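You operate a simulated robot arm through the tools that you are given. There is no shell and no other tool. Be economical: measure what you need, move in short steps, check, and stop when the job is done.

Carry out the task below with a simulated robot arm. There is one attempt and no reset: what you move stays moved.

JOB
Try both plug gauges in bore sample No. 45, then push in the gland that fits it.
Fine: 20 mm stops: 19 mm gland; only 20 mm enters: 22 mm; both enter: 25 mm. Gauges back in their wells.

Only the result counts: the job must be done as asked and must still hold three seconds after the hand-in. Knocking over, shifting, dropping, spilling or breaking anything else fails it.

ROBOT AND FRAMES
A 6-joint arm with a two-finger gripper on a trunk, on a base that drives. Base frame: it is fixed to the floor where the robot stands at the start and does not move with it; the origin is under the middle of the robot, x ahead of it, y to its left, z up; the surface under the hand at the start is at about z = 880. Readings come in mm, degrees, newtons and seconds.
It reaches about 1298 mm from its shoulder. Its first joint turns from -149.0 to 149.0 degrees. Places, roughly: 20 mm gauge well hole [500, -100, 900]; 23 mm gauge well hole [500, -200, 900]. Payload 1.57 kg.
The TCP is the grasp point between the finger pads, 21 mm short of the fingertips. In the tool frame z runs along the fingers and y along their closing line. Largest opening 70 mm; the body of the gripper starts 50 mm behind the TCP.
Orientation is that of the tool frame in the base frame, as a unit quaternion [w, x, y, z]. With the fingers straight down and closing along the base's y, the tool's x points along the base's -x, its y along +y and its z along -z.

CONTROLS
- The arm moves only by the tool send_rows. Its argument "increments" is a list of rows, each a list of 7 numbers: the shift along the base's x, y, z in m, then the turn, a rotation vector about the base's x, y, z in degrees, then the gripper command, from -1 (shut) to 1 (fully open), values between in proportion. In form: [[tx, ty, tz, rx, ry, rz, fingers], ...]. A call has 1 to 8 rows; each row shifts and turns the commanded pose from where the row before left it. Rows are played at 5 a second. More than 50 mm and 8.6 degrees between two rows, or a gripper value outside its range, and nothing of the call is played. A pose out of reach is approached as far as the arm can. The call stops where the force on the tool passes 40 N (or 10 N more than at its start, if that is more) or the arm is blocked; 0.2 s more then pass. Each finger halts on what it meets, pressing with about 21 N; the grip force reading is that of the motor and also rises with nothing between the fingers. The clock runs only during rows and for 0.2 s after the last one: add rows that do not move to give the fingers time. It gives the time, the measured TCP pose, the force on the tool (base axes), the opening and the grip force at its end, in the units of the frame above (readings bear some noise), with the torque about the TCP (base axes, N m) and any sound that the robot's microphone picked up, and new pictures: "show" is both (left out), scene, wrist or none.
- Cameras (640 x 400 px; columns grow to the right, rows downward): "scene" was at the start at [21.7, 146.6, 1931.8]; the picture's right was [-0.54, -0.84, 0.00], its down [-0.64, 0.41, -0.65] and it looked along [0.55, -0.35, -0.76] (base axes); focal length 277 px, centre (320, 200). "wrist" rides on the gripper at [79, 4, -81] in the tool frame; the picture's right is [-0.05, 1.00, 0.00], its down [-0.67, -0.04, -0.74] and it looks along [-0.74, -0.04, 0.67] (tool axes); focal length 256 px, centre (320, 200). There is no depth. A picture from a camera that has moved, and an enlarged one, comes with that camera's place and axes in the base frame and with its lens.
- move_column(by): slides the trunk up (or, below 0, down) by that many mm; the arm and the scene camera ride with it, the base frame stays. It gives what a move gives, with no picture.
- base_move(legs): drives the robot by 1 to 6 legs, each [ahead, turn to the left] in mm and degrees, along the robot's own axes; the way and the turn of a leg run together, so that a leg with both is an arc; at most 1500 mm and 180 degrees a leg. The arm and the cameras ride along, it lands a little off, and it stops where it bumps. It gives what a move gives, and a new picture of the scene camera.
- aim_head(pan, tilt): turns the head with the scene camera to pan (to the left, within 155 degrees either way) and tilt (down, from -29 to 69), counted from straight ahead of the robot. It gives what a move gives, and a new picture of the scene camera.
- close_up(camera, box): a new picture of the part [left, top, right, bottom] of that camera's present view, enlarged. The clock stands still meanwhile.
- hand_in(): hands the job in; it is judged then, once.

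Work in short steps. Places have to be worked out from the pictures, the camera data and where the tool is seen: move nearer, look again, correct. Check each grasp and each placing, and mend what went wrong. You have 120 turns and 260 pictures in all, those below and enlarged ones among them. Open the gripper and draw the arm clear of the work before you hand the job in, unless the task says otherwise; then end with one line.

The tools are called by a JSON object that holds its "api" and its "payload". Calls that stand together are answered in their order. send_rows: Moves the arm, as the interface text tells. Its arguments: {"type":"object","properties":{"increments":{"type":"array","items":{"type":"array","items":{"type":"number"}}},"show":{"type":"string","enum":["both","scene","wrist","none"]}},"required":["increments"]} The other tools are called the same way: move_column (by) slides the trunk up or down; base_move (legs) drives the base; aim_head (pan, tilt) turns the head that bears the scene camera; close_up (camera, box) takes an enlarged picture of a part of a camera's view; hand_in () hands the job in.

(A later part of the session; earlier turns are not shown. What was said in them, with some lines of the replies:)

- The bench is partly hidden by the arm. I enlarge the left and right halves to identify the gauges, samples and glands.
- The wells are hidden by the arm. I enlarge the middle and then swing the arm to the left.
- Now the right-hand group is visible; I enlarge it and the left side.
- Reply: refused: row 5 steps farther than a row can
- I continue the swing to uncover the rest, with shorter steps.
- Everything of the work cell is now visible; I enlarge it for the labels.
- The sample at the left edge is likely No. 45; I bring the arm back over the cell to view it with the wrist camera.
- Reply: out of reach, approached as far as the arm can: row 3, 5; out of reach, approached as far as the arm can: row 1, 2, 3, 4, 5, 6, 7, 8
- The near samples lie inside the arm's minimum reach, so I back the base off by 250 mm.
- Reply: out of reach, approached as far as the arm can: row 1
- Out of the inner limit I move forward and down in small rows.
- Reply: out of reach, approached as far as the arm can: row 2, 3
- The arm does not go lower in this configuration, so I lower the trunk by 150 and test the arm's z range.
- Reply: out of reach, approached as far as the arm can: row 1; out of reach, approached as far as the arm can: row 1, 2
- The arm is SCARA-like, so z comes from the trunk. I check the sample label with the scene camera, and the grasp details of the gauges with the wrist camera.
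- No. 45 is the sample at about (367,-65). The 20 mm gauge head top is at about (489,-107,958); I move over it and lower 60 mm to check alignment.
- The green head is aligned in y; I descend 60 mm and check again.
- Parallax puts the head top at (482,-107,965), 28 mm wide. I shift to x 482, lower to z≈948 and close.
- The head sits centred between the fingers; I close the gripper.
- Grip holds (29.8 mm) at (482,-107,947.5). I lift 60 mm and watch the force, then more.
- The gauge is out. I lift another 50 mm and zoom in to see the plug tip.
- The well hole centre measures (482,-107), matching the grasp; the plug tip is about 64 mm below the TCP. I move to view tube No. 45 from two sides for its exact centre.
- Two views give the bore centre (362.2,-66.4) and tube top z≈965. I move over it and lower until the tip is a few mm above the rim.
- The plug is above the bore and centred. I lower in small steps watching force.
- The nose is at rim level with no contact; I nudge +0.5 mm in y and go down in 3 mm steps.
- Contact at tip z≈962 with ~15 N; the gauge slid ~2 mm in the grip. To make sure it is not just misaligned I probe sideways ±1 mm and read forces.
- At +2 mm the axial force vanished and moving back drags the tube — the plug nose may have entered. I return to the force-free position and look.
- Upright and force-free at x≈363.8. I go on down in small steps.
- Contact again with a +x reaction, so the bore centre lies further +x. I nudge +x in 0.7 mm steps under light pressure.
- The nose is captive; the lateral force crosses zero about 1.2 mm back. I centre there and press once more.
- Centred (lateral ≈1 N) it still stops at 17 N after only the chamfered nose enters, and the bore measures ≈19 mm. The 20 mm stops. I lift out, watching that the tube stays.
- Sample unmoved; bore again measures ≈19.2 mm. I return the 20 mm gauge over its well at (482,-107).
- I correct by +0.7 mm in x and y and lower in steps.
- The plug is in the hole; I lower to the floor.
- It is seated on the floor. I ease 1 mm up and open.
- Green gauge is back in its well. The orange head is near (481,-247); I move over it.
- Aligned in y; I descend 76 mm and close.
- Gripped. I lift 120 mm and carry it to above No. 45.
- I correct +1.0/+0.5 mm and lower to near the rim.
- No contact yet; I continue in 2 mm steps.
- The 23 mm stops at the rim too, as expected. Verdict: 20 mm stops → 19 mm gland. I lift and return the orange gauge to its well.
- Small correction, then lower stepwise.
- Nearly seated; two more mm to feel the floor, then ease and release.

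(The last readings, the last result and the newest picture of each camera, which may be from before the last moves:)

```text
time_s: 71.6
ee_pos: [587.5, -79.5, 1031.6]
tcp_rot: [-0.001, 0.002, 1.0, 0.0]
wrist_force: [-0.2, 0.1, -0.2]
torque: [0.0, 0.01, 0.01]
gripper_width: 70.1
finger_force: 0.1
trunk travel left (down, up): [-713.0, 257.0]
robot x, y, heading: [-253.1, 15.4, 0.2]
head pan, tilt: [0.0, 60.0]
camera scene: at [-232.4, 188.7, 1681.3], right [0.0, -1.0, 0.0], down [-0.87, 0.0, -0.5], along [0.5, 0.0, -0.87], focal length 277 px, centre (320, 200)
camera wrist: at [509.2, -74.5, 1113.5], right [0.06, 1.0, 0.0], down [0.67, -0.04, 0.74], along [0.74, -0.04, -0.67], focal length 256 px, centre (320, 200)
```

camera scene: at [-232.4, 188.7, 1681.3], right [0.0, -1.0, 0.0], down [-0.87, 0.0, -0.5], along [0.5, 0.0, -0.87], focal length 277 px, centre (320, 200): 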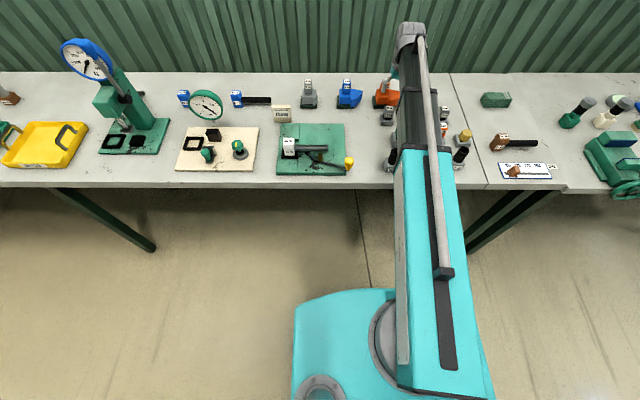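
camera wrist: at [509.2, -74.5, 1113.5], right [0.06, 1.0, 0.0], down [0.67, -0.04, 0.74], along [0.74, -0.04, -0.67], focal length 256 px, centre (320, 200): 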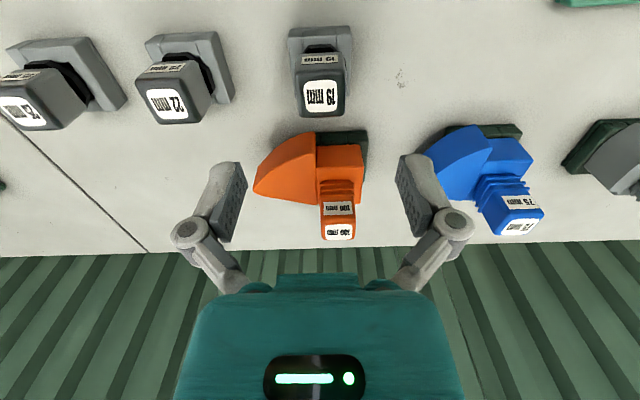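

Both gauges are back. The 19 mm gland's head is at ~(596,-76,940). I centre over it and descend partway.

{"api": "send_rows", "payload": {"increments": [[0.0085, 0.0027, 0, 0, 0, 0, 1], [0, 0, 0, 0, 0, 0, 1]], "show": "none"}}

{"api": "close_up", "payload": {"camera": "wrist", "box": [240, 20, 400, 140]}}

{"api": "move_column", "payload": {"by": -65}}

{"api": "send_rows", "payload": {"increments": [[0, 0, 0, 0, 0, 0, 1]], "show": "wrist"}}

```text
time_s: 72.2
ee_pos: [594.5, -75.0, 1031.9]
tcp_rot: [-0.001, 0.002, 1.0, 0.0]
wrist_force: [-0.1, 0.1, -1.1]
torque: [0.0, 0.02, -0.02]
gripper_width: 70.0
finger_force: 0.0
trunk travel left (down, up): [-713.0, 257.0]
robot x, y, heading: [-256.0, 17.5, -0.2]
head pan, tilt: [0.0, 60.0]
```

```text
3.33 times, centred on (320, 80) of wrist
camera zoom: at [516.7, -71.5, 1113.4], right [0.06, 1.0, 0.0], down [0.67, -0.04, 0.74], along [0.74, -0.04, -0.67], focal length 853 px, centre (320, 600)
```

zoom: 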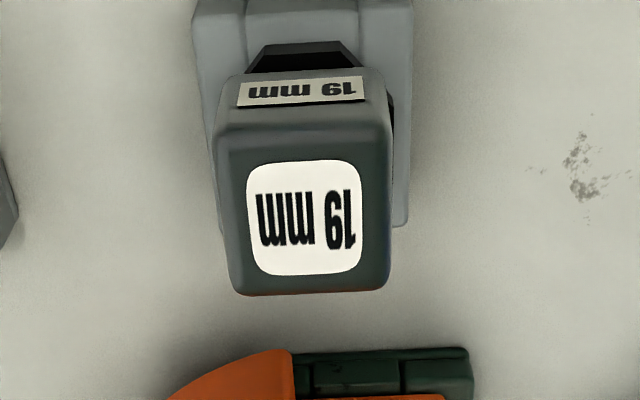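

```text
time_s: 73.3
ee_pos: [594.8, -75.0, 966.4]
tcp_rot: [-0.002, 0.002, 1.0, -0.001]
wrist_force: [-0.6, -1.0, -1.0]
torque: [0.01, -0.02, -0.03]
gripper_width: 70.1
finger_force: 0.2
trunk travel left (down, up): [-648.0, 322.0]
robot x, y, heading: [-255.8, 18.3, 0.2]
head pan, tilt: [0.0, 60.0]
```

```text
time_s: 73.7
ee_pos: [594.4, -74.9, 966.6]
tcp_rot: [-0.001, 0.002, 1.0, 0.0]
wrist_force: [-0.3, -0.4, -0.1]
torque: [-0.03, -0.02, -0.03]
gripper_width: 70.0
finger_force: 0.1
trunk travel left (down, up): [-648.0, 322.0]
robot x, y, heading: [-256.8, 17.3, 0.1]
head pan, tilt: [0.0, 60.0]
camera wrist: at [516.6, -71.6, 1048.5], right [0.06, 1.0, 0.0], down [0.67, -0.04, 0.74], along [0.74, -0.04, -0.67], focal length 256 px, centre (320, 200)
```

wrist: 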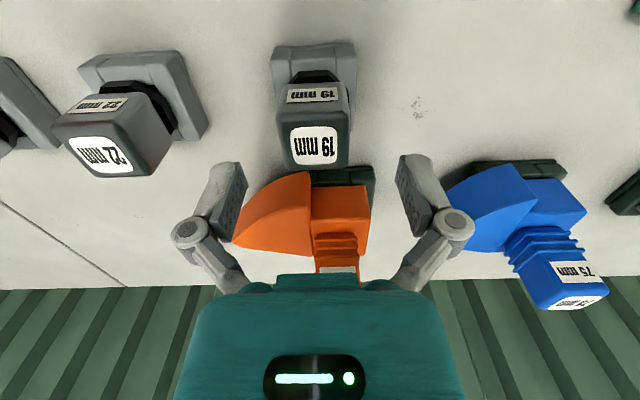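

Parallax gives the head top at (589,-78,949), 29 mm wide. I shift and lower to z≈938, then grip.

{"api": "send_rows", "payload": {"increments": [[-0.0057, -0.0026, 0, 0, 0, 0, 1], [0, 0, 0, 0, 0, 0, 1]], "show": "none"}}

{"api": "move_column", "payload": {"by": -28}}

{"api": "send_rows", "payload": {"increments": [[0, 0, 0, 0, 0, 0, 1]], "show": "wrist"}}

```text
time_s: 74.3
ee_pos: [588.7, -77.8, 966.3]
tcp_rot: [-0.001, 0.002, 1.0, -0.001]
wrist_force: [0.6, 0.1, 0.2]
torque: [-0.03, 0.02, -0.02]
gripper_width: 70.0
finger_force: 0.1
trunk travel left (down, up): [-648.0, 322.0]
robot x, y, heading: [-254.7, 14.1, 0.0]
head pan, tilt: [0.0, 60.0]
```

```text
time_s: 75.0
ee_pos: [588.8, -77.8, 939.2]
tcp_rot: [-0.001, 0.002, 1.0, 0.001]
wrist_force: [0.4, -0.8, -0.1]
torque: [0.0, 0.01, 0.04]
gripper_width: 69.9
finger_force: 0.0
trunk travel left (down, up): [-620.0, 350.0]
robot x, y, heading: [-253.9, 15.7, 0.1]
head pan, tilt: [0.0, 60.0]
```

```text
time_s: 75.4
ee_pos: [588.9, -78.0, 938.8]
tcp_rot: [0.0, 0.002, 1.0, 0.0]
wrist_force: [-0.3, -0.5, -0.3]
torque: [0.01, 0.01, 0.01]
gripper_width: 70.1
finger_force: 0.0
trunk travel left (down, up): [-620.0, 350.0]
robot x, y, heading: [-256.8, 17.0, -0.1]
head pan, tilt: [0.0, 60.0]
camera wrist: at [510.2, -74.2, 1020.5], right [0.06, 1.0, 0.0], down [0.67, -0.04, 0.74], along [0.74, -0.04, -0.67], focal length 256 px, centre (320, 200)
```

wrist: 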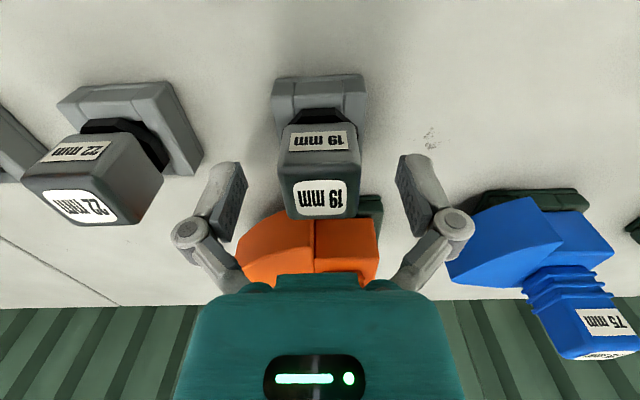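

Centred. I close on the gland.

{"api": "send_rows", "payload": {"increments": [[0, 0, 0, 0, 0, 0, 0.3], [0, 0, 0, 0, 0, 0, -0.3], [0, 0, 0, 0, 0, 0, -1], [0, 0, 0, 0, 0, 0, -1], [0, 0, 0, 0, 0, 0, -1]], "show": "none"}}

{"api": "move_column", "payload": {"by": 60}}

{"api": "move_column", "payload": {"by": 60}}

{"api": "send_rows", "payload": {"increments": [[-0.03, 0.002, 0, 0, 0, 0, -1], [-0.03, 0.002, 0, 0, 0, 0, -1], [-0.03, 0.002, 0, 0, 0, 0, -1], [-0.03, 0.002, 0, 0, 0, 0, -1], [0, 0, 0, 0, 0, 0, -1]], "show": "wrist"}}

{"api": "close_up", "payload": {"camera": "wrist", "box": [220, 70, 420, 200]}}

```text
time_s: 76.6
ee_pos: [588.7, -77.7, 939.5]
tcp_rot: [-0.001, 0.002, 1.0, 0.0]
wrist_force: [0.8, -0.4, 0.8]
torque: [0.0, -0.04, 0.02]
gripper_width: 33.8
finger_force: 21.3
trunk travel left (down, up): [-620.0, 350.0]
robot x, y, heading: [-257.4, 14.1, 0.0]
head pan, tilt: [0.0, 60.0]
```

```text
time_s: 77.6
ee_pos: [588.8, -79.2, 998.8]
tcp_rot: [-0.001, 0.001, 1.0, 0.0]
wrist_force: [-0.1, -0.1, -1.1]
torque: [-0.03, 0.03, 0.02]
gripper_width: 33.5
finger_force: 20.8
trunk travel left (down, up): [-680.0, 290.0]
robot x, y, heading: [-256.8, 13.7, -0.0]
head pan, tilt: [0.0, 60.0]
```

```text
time_s: 78.6
ee_pos: [589.0, -77.8, 1058.7]
tcp_rot: [-0.001, 0.003, 1.0, 0.0]
wrist_force: [-0.4, 0.3, -0.6]
torque: [-0.02, -0.01, -0.01]
gripper_width: 33.8
finger_force: 21.3
trunk travel left (down, up): [-740.0, 230.0]
robot x, y, heading: [-257.0, 18.4, -0.1]
head pan, tilt: [0.0, 60.0]
```

```text
time_s: 79.8
ee_pos: [468.5, -69.0, 1058.9]
tcp_rot: [-0.001, 0.0, 1.0, 0.0]
wrist_force: [-1.3, -0.3, -1.2]
torque: [0.0, -0.01, -0.01]
gripper_width: 33.6
finger_force: 20.9
trunk travel left (down, up): [-740.0, 230.0]
robot x, y, heading: [-256.9, 16.8, -0.3]
head pan, tilt: [0.0, 60.0]
camera wrist: at [390.5, -65.7, 1140.4], right [0.06, 1.0, 0.0], down [0.67, -0.04, 0.74], along [0.74, -0.04, -0.67], focal length 256 px, centre (320, 200)
```

wrist: 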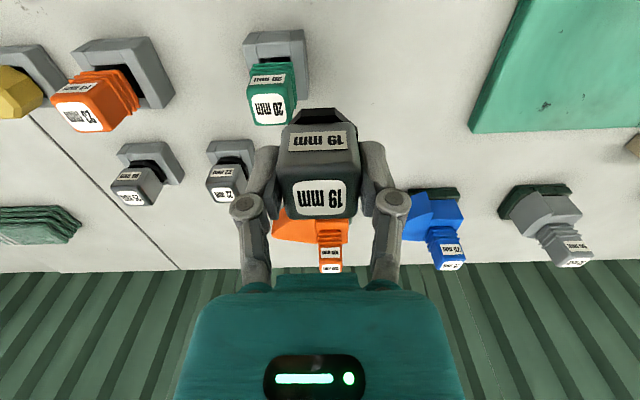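

```text
3.08 times, centred on (320, 135) of wrist
camera zoom: at [390.5, -65.7, 1140.4], right [0.06, 1.0, 0.0], down [0.67, -0.04, 0.74], along [0.74, -0.04, -0.67], focal length 788 px, centre (320, 400)
```

zoom: 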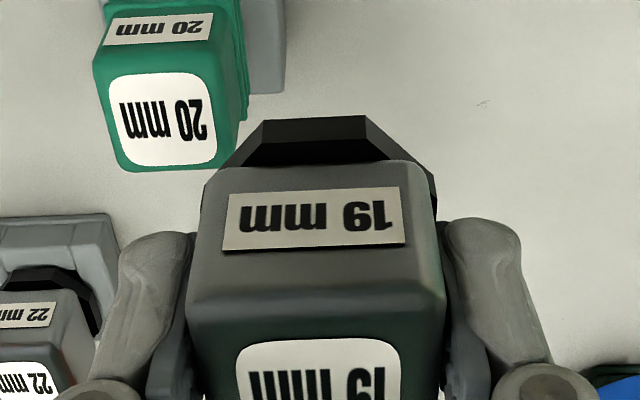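

Gland held (collar bottom ≈35 mm below TCP, plug hidden under it). I move it over the bore and view it in the scene camera.

{"api": "send_rows", "payload": {"increments": [[-0.03, 0.001, 0, 0, 0, 0, -1], [-0.03, 0.001, 0, 0, 0, 0, -1], [-0.03, 0.001, 0, 0, 0, 0, -1], [-0.0166, 0.0004, 0, 0, 0, 0, -1], [0, 0, 0, 0, 0, 0, -1], [0, 0, 0, 0, 0, 0, -1]], "show": "wrist"}}

{"api": "close_up", "payload": {"camera": "scene", "box": [370, 110, 430, 170]}}

{"api": "close_up", "payload": {"camera": "wrist", "box": [240, 20, 400, 120]}}

```text
time_s: 81.2
ee_pos: [361.6, -66.0, 1059.8]
tcp_rot: [-0.002, 0.002, 1.0, 0.0]
wrist_force: [0.1, 0.6, -1.9]
torque: [0.0, 0.01, 0.01]
gripper_width: 33.7
finger_force: 20.8
trunk travel left (down, up): [-740.0, 230.0]
robot x, y, heading: [-257.0, 18.1, 0.0]
head pan, tilt: [0.0, 60.0]
camera wrist: at [283.0, -62.3, 1140.5], right [0.06, 1.0, 0.0], down [0.67, -0.04, 0.74], along [0.74, -0.04, -0.67], focal length 256 px, centre (320, 200)
```

wrist: 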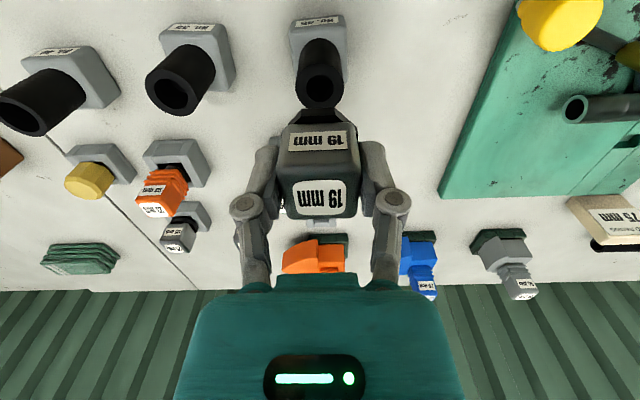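

```text
6.67 times, centred on (400, 140) of scene
camera zoom: at [-232.4, 188.5, 1708.3], right [0.0, -1.0, 0.0], down [-0.87, 0.0, -0.5], along [0.5, 0.0, -0.87], focal length 1846 px, centre (-213, 600)
```

zoom: 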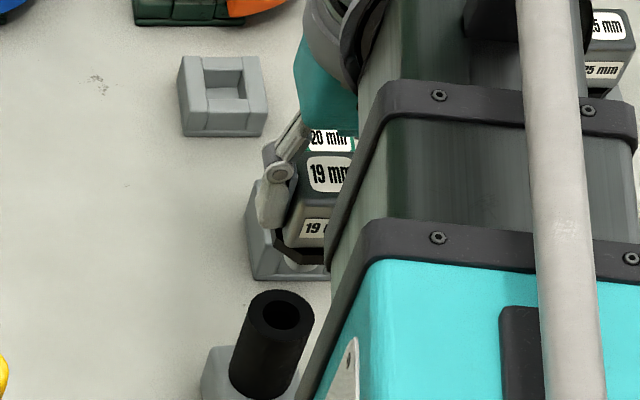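

```text
4.00 times, centred on (320, 70) of wrist
camera zoom: at [283.0, -62.3, 1140.5], right [0.06, 1.0, 0.0], down [0.67, -0.04, 0.74], along [0.74, -0.04, -0.67], focal length 1024 px, centre (320, 720)
```

zoom: 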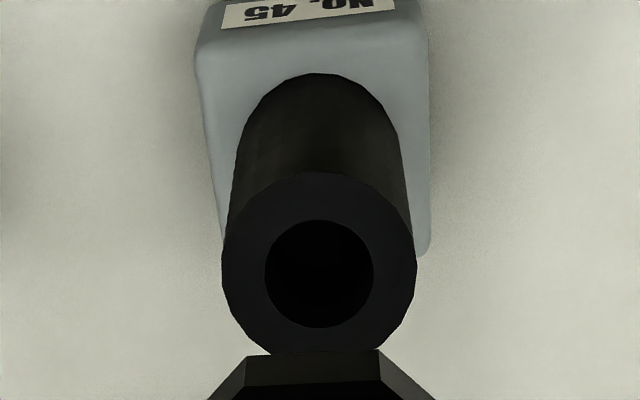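

Bore centre (362.3,-66.5). I nudge +0.8 mm in x, −0.2 in y and lower stepwise watching force.

{"api": "send_rows", "payload": {"increments": [[0.0008, -0.0002, 0, 0, 0, 0, -1], [0, 0, 0, 0, 0, 0, -1]], "show": "none"}}

{"api": "move_column", "payload": {"by": -30}}

{"api": "close_up", "payload": {"camera": "wrist", "box": [240, 50, 400, 150]}}

{"api": "close_up", "payload": {"camera": "scene", "box": [370, 110, 430, 170]}}

```text
time_s: 81.8
ee_pos: [362.2, -67.3, 1059.7]
tcp_rot: [-0.001, 0.001, 1.0, 0.0]
wrist_force: [0.9, 0.3, -1.5]
torque: [-0.02, -0.05, -0.01]
gripper_width: 33.5
finger_force: 21.2
trunk travel left (down, up): [-740.0, 230.0]
robot x, y, heading: [-252.6, 13.2, 0.3]
head pan, tilt: [0.0, 60.0]
```

```text
time_s: 82.5
ee_pos: [362.8, -65.9, 1028.3]
tcp_rot: [-0.001, 0.002, 1.0, 0.001]
wrist_force: [0.4, 0.8, -0.3]
torque: [-0.07, -0.01, -0.01]
gripper_width: 33.8
finger_force: 21.3
trunk travel left (down, up): [-710.0, 260.0]
robot x, y, heading: [-255.8, 14.6, -0.1]
head pan, tilt: [0.0, 60.0]
```

```text
4.00 times, centred on (320, 100) of wrist
camera zoom: at [284.0, -62.5, 1110.5], right [0.06, 1.0, 0.0], down [0.67, -0.04, 0.74], along [0.74, -0.04, -0.67], focal length 1024 px, centre (320, 600)
```

zoom: 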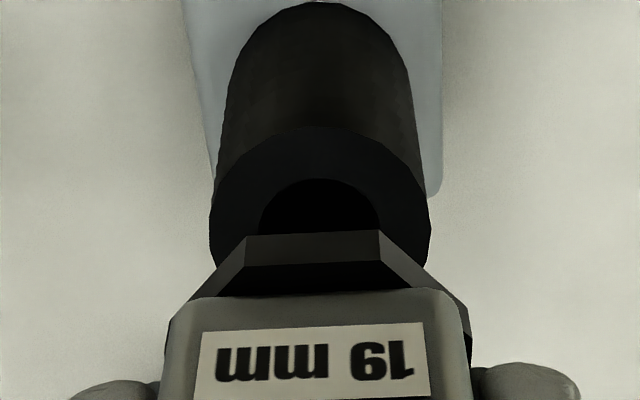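

```text
6.67 times, centred on (400, 140) of scene
camera zoom: at [-232.5, 188.5, 1678.2], right [0.0, -1.0, 0.0], down [-0.87, 0.0, -0.5], along [0.5, 0.0, -0.87], focal length 1846 px, centre (-213, 600)
```

zoom: 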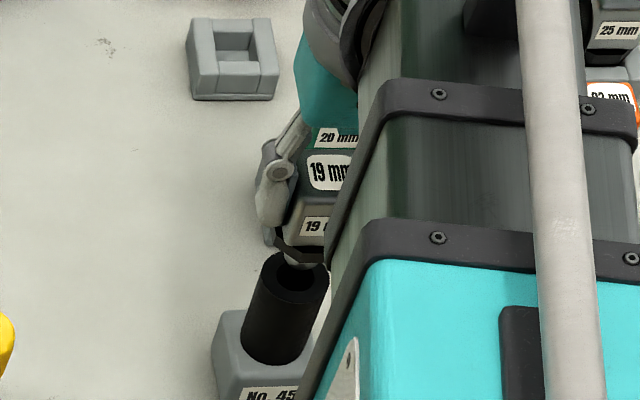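

Still clear; I continue in 4 mm then 2 mm steps.

{"api": "move_column", "payload": {"by": -4}}

{"api": "move_column", "payload": {"by": -3}}

{"api": "move_column", "payload": {"by": -2}}

{"api": "move_column", "payload": {"by": -2}}

{"api": "close_up", "payload": {"camera": "wrist", "box": [240, 50, 400, 150]}}

```text
time_s: 83.1
ee_pos: [362.8, -66.0, 1024.5]
tcp_rot: [-0.001, 0.001, 1.0, 0.0]
wrist_force: [0.2, -0.7, -0.9]
torque: [0.01, 0.0, -0.01]
gripper_width: 33.7
finger_force: 21.6
trunk travel left (down, up): [-706.0, 264.0]
robot x, y, heading: [-255.2, 18.2, -0.2]
head pan, tilt: [0.0, 60.0]
```

```text
time_s: 83.6
ee_pos: [361.6, -65.4, 1022.2]
tcp_rot: [-0.001, 0.002, 1.0, 0.0]
wrist_force: [-0.5, 0.2, -1.6]
torque: [0.0, 0.02, 0.01]
gripper_width: 33.9
finger_force: 20.9
trunk travel left (down, up): [-703.0, 267.0]
robot x, y, heading: [-255.9, 16.3, -0.2]
head pan, tilt: [0.0, 60.0]
```

```text
time_s: 84.1
ee_pos: [362.6, -64.8, 1020.8]
tcp_rot: [-0.001, 0.001, 1.0, -0.001]
wrist_force: [0.4, -0.5, -1.2]
torque: [0.0, 0.02, 0.02]
gripper_width: 33.7
finger_force: 21.1
trunk travel left (down, up): [-701.0, 269.0]
robot x, y, heading: [-254.9, 17.9, 0.1]
head pan, tilt: [0.0, 60.0]
```

```text
time_s: 84.6
ee_pos: [361.9, -66.0, 1017.6]
tcp_rot: [-0.001, 0.002, 1.0, 0.0]
wrist_force: [0.5, -0.5, -1.1]
torque: [0.0, -0.01, 0.03]
gripper_width: 33.5
finger_force: 21.2
trunk travel left (down, up): [-699.0, 271.0]
robot x, y, heading: [-257.5, 19.9, -0.0]
head pan, tilt: [0.0, 60.0]
```

```text
4.00 times, centred on (320, 100) of wrist
camera zoom: at [284.1, -62.4, 1099.5], right [0.06, 1.0, 0.0], down [0.67, -0.04, 0.74], along [0.74, -0.04, -0.67], focal length 1024 px, centre (320, 600)
```

zoom: 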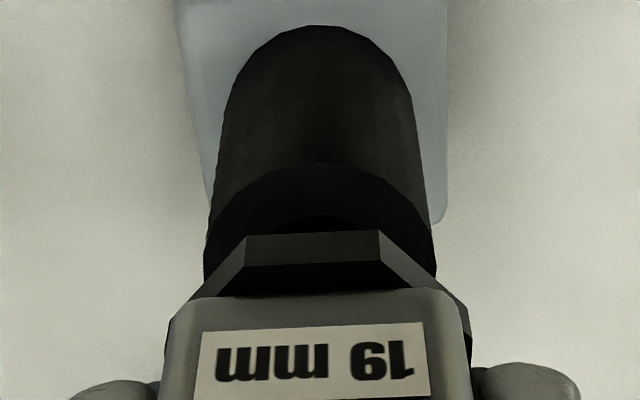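

No contact yet. I continue down.

{"api": "move_column", "payload": {"by": -2}}

{"api": "move_column", "payload": {"by": -2}}

{"api": "move_column", "payload": {"by": -2}}

{"api": "move_column", "payload": {"by": -2}}

{"api": "close_up", "payload": {"camera": "wrist", "box": [240, 50, 400, 150]}}

```text
time_s: 85.2
ee_pos: [362.4, -67.0, 1016.2]
tcp_rot: [0.0, 0.002, 1.0, 0.0]
wrist_force: [0.8, -0.2, -2.2]
torque: [0.01, 0.02, 0.0]
gripper_width: 33.7
finger_force: 21.3
trunk travel left (down, up): [-697.0, 273.0]
robot x, y, heading: [-251.8, 16.9, 0.1]
head pan, tilt: [0.0, 60.0]
```

```text
time_s: 85.7
ee_pos: [361.7, -66.3, 1013.9]
tcp_rot: [-0.001, 0.003, 1.0, 0.001]
wrist_force: [0.6, -0.3, -1.8]
torque: [-0.01, 0.03, 0.02]
gripper_width: 33.6
finger_force: 21.3
trunk travel left (down, up): [-695.0, 275.0]
robot x, y, heading: [-256.7, 17.9, 0.0]
head pan, tilt: [0.0, 60.0]
```

```text
time_s: 86.2
ee_pos: [361.9, -64.5, 1012.0]
tcp_rot: [0.0, 0.002, 1.0, 0.0]
wrist_force: [-0.3, 0.8, -1.0]
torque: [0.0, -0.02, -0.01]
gripper_width: 33.9
finger_force: 21.0
trunk travel left (down, up): [-693.0, 277.0]
robot x, y, heading: [-258.5, 15.0, 0.0]
head pan, tilt: [0.0, 60.0]
```

```text
time_s: 86.7
ee_pos: [362.5, -66.7, 1009.6]
tcp_rot: [-0.001, 0.001, 1.0, 0.0]
wrist_force: [-0.2, -0.2, -0.8]
torque: [0.03, 0.03, 0.0]
gripper_width: 33.5
finger_force: 21.4
trunk travel left (down, up): [-691.0, 279.0]
robot x, y, heading: [-255.8, 15.8, -0.1]
head pan, tilt: [0.0, 60.0]
```

```text
4.00 times, centred on (320, 100) of wrist
camera zoom: at [284.0, -62.4, 1091.5], right [0.06, 1.0, 0.0], down [0.67, -0.04, 0.74], along [0.74, -0.04, -0.67], focal length 1024 px, centre (320, 600)
```

zoom: 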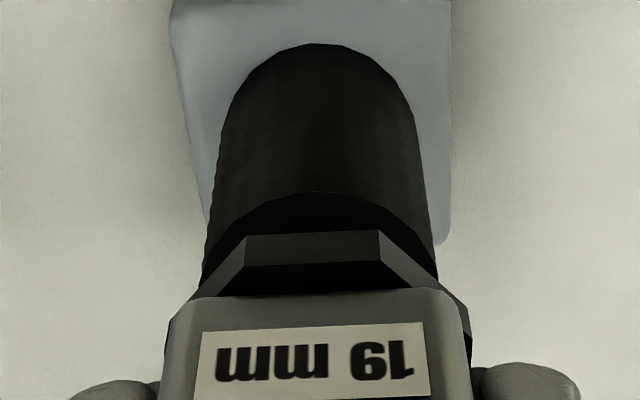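

No resistance so far; the plug is likely entering. I continue.

{"api": "move_column", "payload": {"by": -2}}

{"api": "move_column", "payload": {"by": -2}}

{"api": "move_column", "payload": {"by": -2}}

{"api": "move_column", "payload": {"by": -2}}

{"api": "close_up", "payload": {"camera": "wrist", "box": [240, 50, 400, 150]}}

```text
time_s: 87.2
ee_pos: [361.8, -66.3, 1007.9]
tcp_rot: [0.0, 0.002, 1.0, 0.0]
wrist_force: [-0.2, -0.4, -0.8]
torque: [-0.01, 0.08, -0.02]
gripper_width: 34.0
finger_force: 20.7
trunk travel left (down, up): [-689.0, 281.0]
robot x, y, heading: [-257.1, 16.8, 0.3]
head pan, tilt: [0.0, 60.0]
```

```text
time_s: 87.8
ee_pos: [362.3, -66.0, 1005.9]
tcp_rot: [-0.001, 0.002, 1.0, 0.0]
wrist_force: [-0.6, -0.9, -1.9]
torque: [0.01, 0.03, -0.02]
gripper_width: 33.8
finger_force: 20.5
trunk travel left (down, up): [-687.0, 283.0]
robot x, y, heading: [-255.9, 10.0, 0.2]
head pan, tilt: [0.0, 60.0]
```

```text
time_s: 88.3
ee_pos: [362.2, -66.3, 1003.7]
tcp_rot: [-0.001, 0.002, 1.0, 0.0]
wrist_force: [-0.7, -0.7, -1.5]
torque: [0.0, 0.03, 0.01]
gripper_width: 33.5
finger_force: 21.0
trunk travel left (down, up): [-685.0, 285.0]
robot x, y, heading: [-257.2, 15.3, -0.2]
head pan, tilt: [0.0, 60.0]
```

```text
time_s: 88.8
ee_pos: [361.8, -65.5, 1000.9]
tcp_rot: [-0.001, 0.002, 1.0, 0.0]
wrist_force: [-0.2, 0.4, -1.2]
torque: [0.03, 0.04, 0.03]
gripper_width: 33.7
finger_force: 21.2
trunk travel left (down, up): [-683.0, 287.0]
robot x, y, heading: [-256.7, 14.1, 0.1]
head pan, tilt: [0.0, 60.0]
```

```text
4.00 times, centred on (320, 100) of wrist
camera zoom: at [284.1, -62.4, 1083.5], right [0.06, 1.0, 0.0], down [0.67, -0.04, 0.74], along [0.74, -0.04, -0.67], focal length 1024 px, centre (320, 600)
```

zoom: 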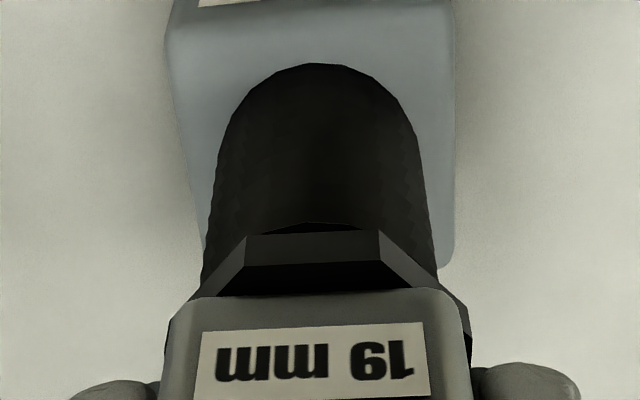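

The collar is a couple of mm above the rim; plug slides freely. I go on until contact.

{"api": "move_column", "payload": {"by": -2}}

{"api": "move_column", "payload": {"by": -2}}

{"api": "close_up", "payload": {"camera": "scene", "box": [370, 110, 430, 170]}}

{"api": "close_up", "payload": {"camera": "wrist", "box": [240, 50, 400, 150]}}

```text
time_s: 89.3
ee_pos: [361.5, -66.7, 999.7]
tcp_rot: [-0.001, 0.002, 1.0, 0.0]
wrist_force: [-0.5, -0.2, -3.0]
torque: [-0.01, 0.06, -0.02]
gripper_width: 33.4
finger_force: 20.3
trunk travel left (down, up): [-681.0, 289.0]
robot x, y, heading: [-253.6, 18.4, 0.1]
head pan, tilt: [0.0, 60.0]
```

```text
time_s: 89.8
ee_pos: [362.2, -66.0, 999.1]
tcp_rot: [0.001, 0.002, 1.0, 0.0]
wrist_force: [4.1, -0.8, 17.7]
torque: [0.0, -0.09, -0.03]
gripper_width: 33.8
finger_force: 20.7
trunk travel left (down, up): [-679.0, 291.0]
robot x, y, heading: [-255.7, 14.7, -0.1]
head pan, tilt: [0.0, 60.0]
```

```text
6.67 times, centred on (400, 140) of scene
camera zoom: at [-233.7, 188.7, 1647.5], right [0.0, -1.0, 0.0], down [-0.87, 0.0, -0.5], along [0.5, 0.0, -0.87], focal length 1846 px, centre (-213, 600)
```

zoom: 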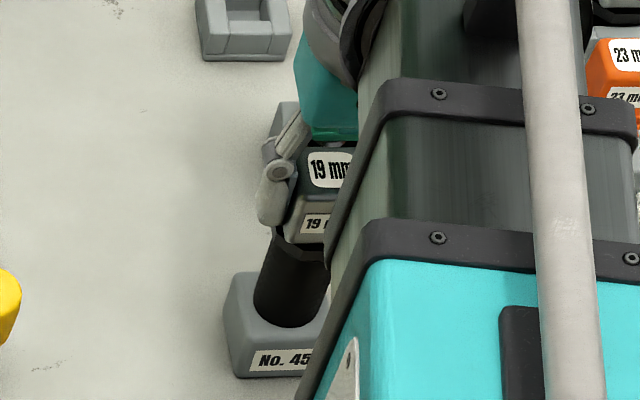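

```text
4.00 times, centred on (320, 100) of wrist
camera zoom: at [283.6, -62.4, 1080.1], right [0.06, 1.0, 0.0], down [0.67, -0.04, 0.74], along [0.74, -0.04, -0.67], focal length 1024 px, centre (320, 600)
```

zoom: 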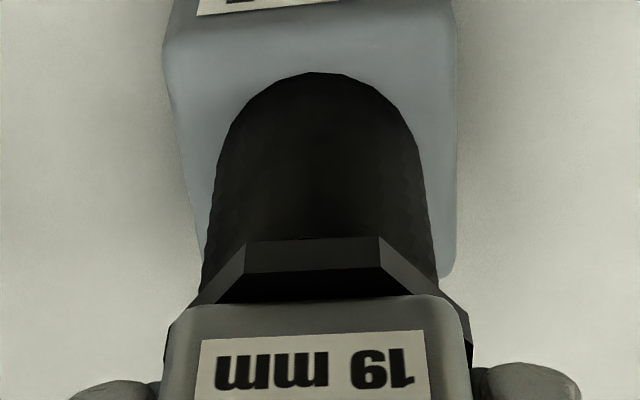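

Contact at TCP ≈998, exactly where the collar should meet the rim (965+35). I ease, open, rise and inspect.

{"api": "move_column", "payload": {"by": 1}}

{"api": "send_rows", "payload": {"increments": [[0, 0, 0, 0, 0, 0, -0.1], [0, 0, 0, 0, 0, 0, 0.2], [0, 0, 0, 0, 0, 0, 0.7], [0, 0, 0, 0, 0, 0, 1], [0, 0, 0, 0, 0, 0, 1]], "show": "wrist"}}

{"api": "move_column", "payload": {"by": 80}}

{"api": "send_rows", "payload": {"increments": [[0, 0, 0, 0, 0, 0, 1]], "show": "wrist"}}

{"api": "close_up", "payload": {"camera": "wrist", "box": [240, 0, 400, 100]}}

```text
time_s: 90.3
ee_pos: [361.5, -65.8, 999.2]
tcp_rot: [-0.001, 0.002, 1.0, 0.0]
wrist_force: [0.0, -0.9, -0.6]
torque: [-0.03, -0.17, -0.01]
gripper_width: 33.6
finger_force: 21.1
trunk travel left (down, up): [-680.0, 290.0]
robot x, y, heading: [-252.1, 16.0, -0.2]
head pan, tilt: [0.0, 60.0]
```

```text
time_s: 91.5
ee_pos: [362.8, -66.0, 998.3]
tcp_rot: [-0.001, 0.001, 1.0, 0.0]
wrist_force: [0.0, -0.4, -0.3]
torque: [0.02, -0.01, 0.0]
gripper_width: 70.1
finger_force: 0.1
trunk travel left (down, up): [-680.0, 290.0]
robot x, y, heading: [-254.9, 14.7, 0.1]
head pan, tilt: [0.0, 60.0]
camera wrist: at [284.0, -62.4, 1080.5], right [0.06, 1.0, 0.0], down [0.67, -0.04, 0.74], along [0.74, -0.04, -0.67], focal length 256 px, centre (320, 200)
```

wrist: 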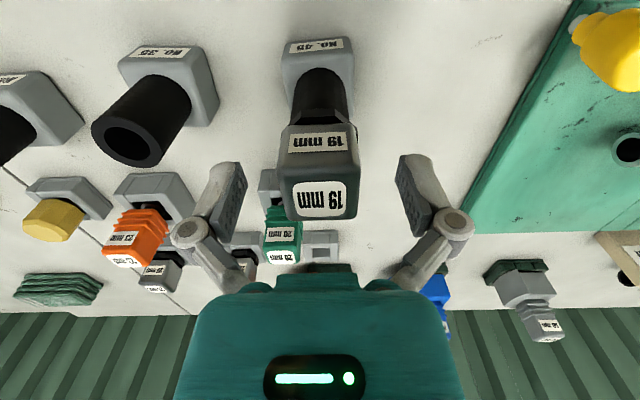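

```text
time_s: 92.7
ee_pos: [362.5, -65.7, 1079.5]
tcp_rot: [-0.001, 0.001, 1.0, 0.0]
wrist_force: [0.1, 0.2, 0.4]
torque: [0.01, 0.01, -0.01]
gripper_width: 70.0
finger_force: 0.0
trunk travel left (down, up): [-760.0, 210.0]
robot x, y, heading: [-255.0, 18.0, 0.2]
head pan, tilt: [0.0, 60.0]
```

```text
time_s: 93.1
ee_pos: [362.6, -65.8, 1079.3]
tcp_rot: [-0.001, 0.002, 1.0, 0.0]
wrist_force: [-0.6, -0.1, 0.1]
torque: [-0.01, 0.0, 0.02]
gripper_width: 70.0
finger_force: 0.0
trunk travel left (down, up): [-760.0, 210.0]
robot x, y, heading: [-253.7, 14.8, 0.2]
head pan, tilt: [0.0, 60.0]
camera wrist: at [284.0, -62.4, 1160.5], right [0.06, 1.0, 0.0], down [0.67, -0.04, 0.74], along [0.74, -0.04, -0.67], focal length 256 px, centre (320, 200)
```

wrist: 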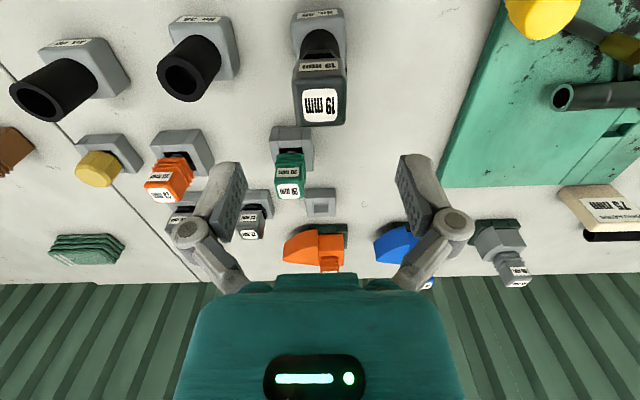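

```text
4.00 times, centred on (320, 50) of wrist
camera zoom: at [284.0, -62.4, 1160.5], right [0.06, 1.0, 0.0], down [0.67, -0.04, 0.74], along [0.74, -0.04, -0.67], focal length 1024 px, centre (320, 800)
```

zoom: 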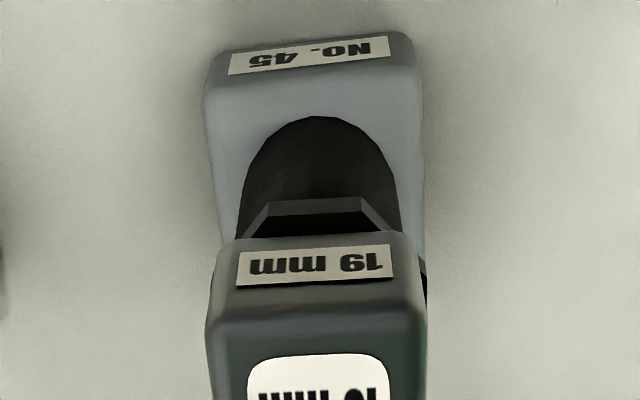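

The gland sits on the tube. I swing the arm aside and inspect everything with the scene camera.

{"api": "send_rows", "payload": {"increments": [[0.03, -0.04, 0, 0, 0, 0, 1], [0.03, -0.04, 0, 0, 0, 0, 1], [0.03, -0.04, 0, 0, 0, 0, 1], [0.03, -0.04, 0, 0, 0, 0, 1], [0.03, -0.04, 0, 0, 0, 0, 1], [0.03, -0.04, 0, 0, 0, 0, 1], [0.03, -0.04, 0, 0, 0, 0, 1], [0.03, -0.04, 0, 0, 0, 0, 1]], "show": "none"}}

{"api": "send_rows", "payload": {"increments": [[0.0, -0.04, 0, 0, 0, 0, 1], [0.0, -0.04, 0, 0, 0, 0, 1], [0.0, -0.04, 0, 0, 0, 0, 1], [0.0, -0.04, 0, 0, 0, 0, 1]], "show": "scene"}}

{"api": "close_up", "payload": {"camera": "scene", "box": [372, 100, 422, 180]}}

{"api": "close_up", "payload": {"camera": "scene", "box": [370, 80, 490, 180]}}

```text
time_s: 94.9
ee_pos: [605.1, -387.6, 1078.9]
tcp_rot: [0.0, 0.001, 1.0, 0.0]
wrist_force: [0.0, 0.1, 0.0]
torque: [0.03, 0.0, 0.02]
gripper_width: 70.0
finger_force: 0.1
trunk travel left (down, up): [-760.0, 210.0]
robot x, y, heading: [-257.9, 18.8, -0.1]
head pan, tilt: [0.0, 60.0]
```

```text
time_s: 95.9
ee_pos: [603.9, -546.6, 1078.7]
tcp_rot: [-0.002, 0.002, 1.0, 0.0]
wrist_force: [-0.5, -1.1, -0.8]
torque: [0.0, 0.0, -0.01]
gripper_width: 70.0
finger_force: 0.1
trunk travel left (down, up): [-760.0, 210.0]
robot x, y, heading: [-257.5, 11.9, 0.0]
head pan, tilt: [0.0, 60.0]
camera scene: at [-232.3, 188.0, 1728.3], right [0.0, -1.0, 0.0], down [-0.87, 0.0, -0.5], along [0.5, 0.0, -0.87], focal length 277 px, centre (320, 200)
```

scene: 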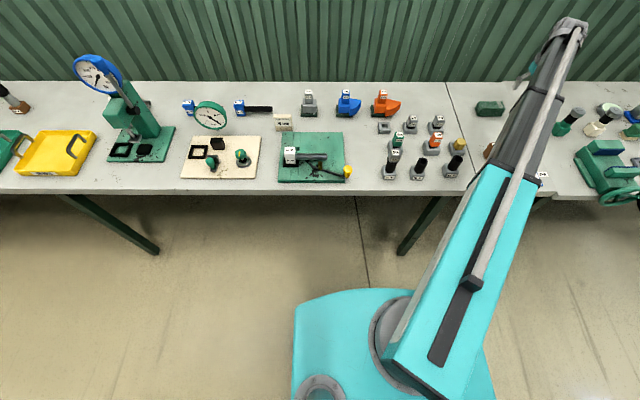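

```text
5.00 times, centred on (397, 140) of scene
camera zoom: at [-232.3, 188.0, 1728.3], right [0.0, -1.0, 0.0], down [-0.87, 0.0, -0.5], along [0.5, 0.0, -0.87], focal length 1385 px, centre (-65, 500)
```

zoom: 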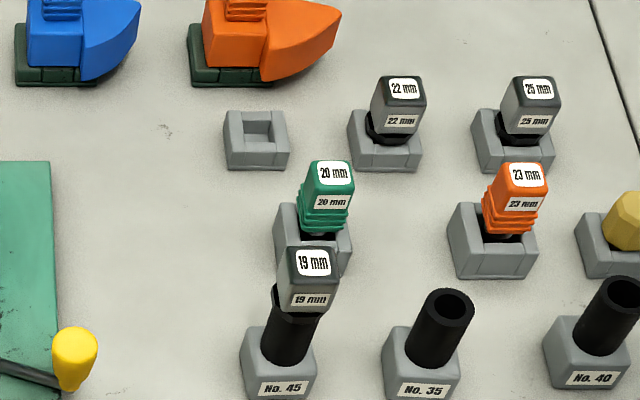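

```text
4.00 times, centred on (430, 130) of scene
camera zoom: at [-232.3, 188.0, 1728.3], right [0.0, -1.0, 0.0], down [-0.87, 0.0, -0.5], along [0.5, 0.0, -0.87], focal length 1108 px, centre (-120, 480)
```

zoom: 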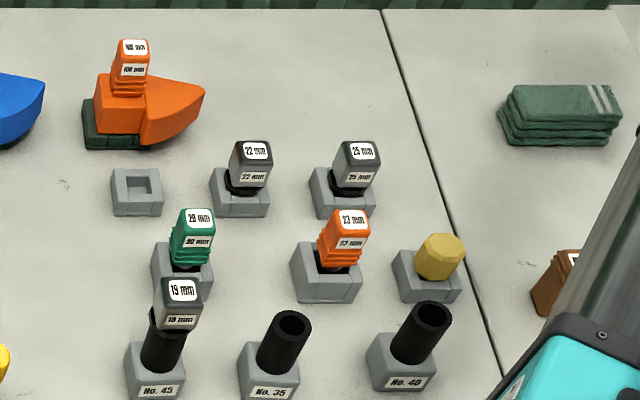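

Gauges are in their wells. One enlarged look at the collar-to-rim joint.

{"api": "close_up", "payload": {"camera": "scene", "box": [382, 145, 406, 160]}}

```text
16.00 times, centred on (394, 152) of scene
camera zoom: at [-232.3, 188.0, 1728.3], right [0.0, -1.0, 0.0], down [-0.87, 0.0, -0.5], along [0.5, 0.0, -0.87], focal length 4432 px, centre (-864, 960)
```

zoom: 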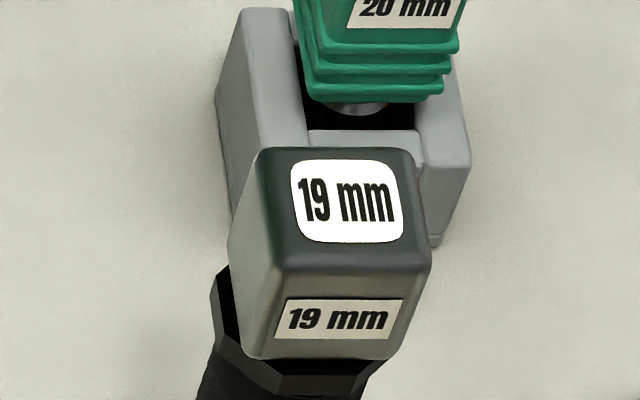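

The collar sits square on the tube with no visible gap, both gauges are back, and the arm is clear and open. I hand in.

{"api": "hand_in", "payload": {}}

```text
The job is handed in.
```

Both the 20 mm and 23 mm gauges stopped at the bore of sample No. 45, so I pushed in the 19 mm gland until its collar met the tube rim and put both gauges back in their wells.
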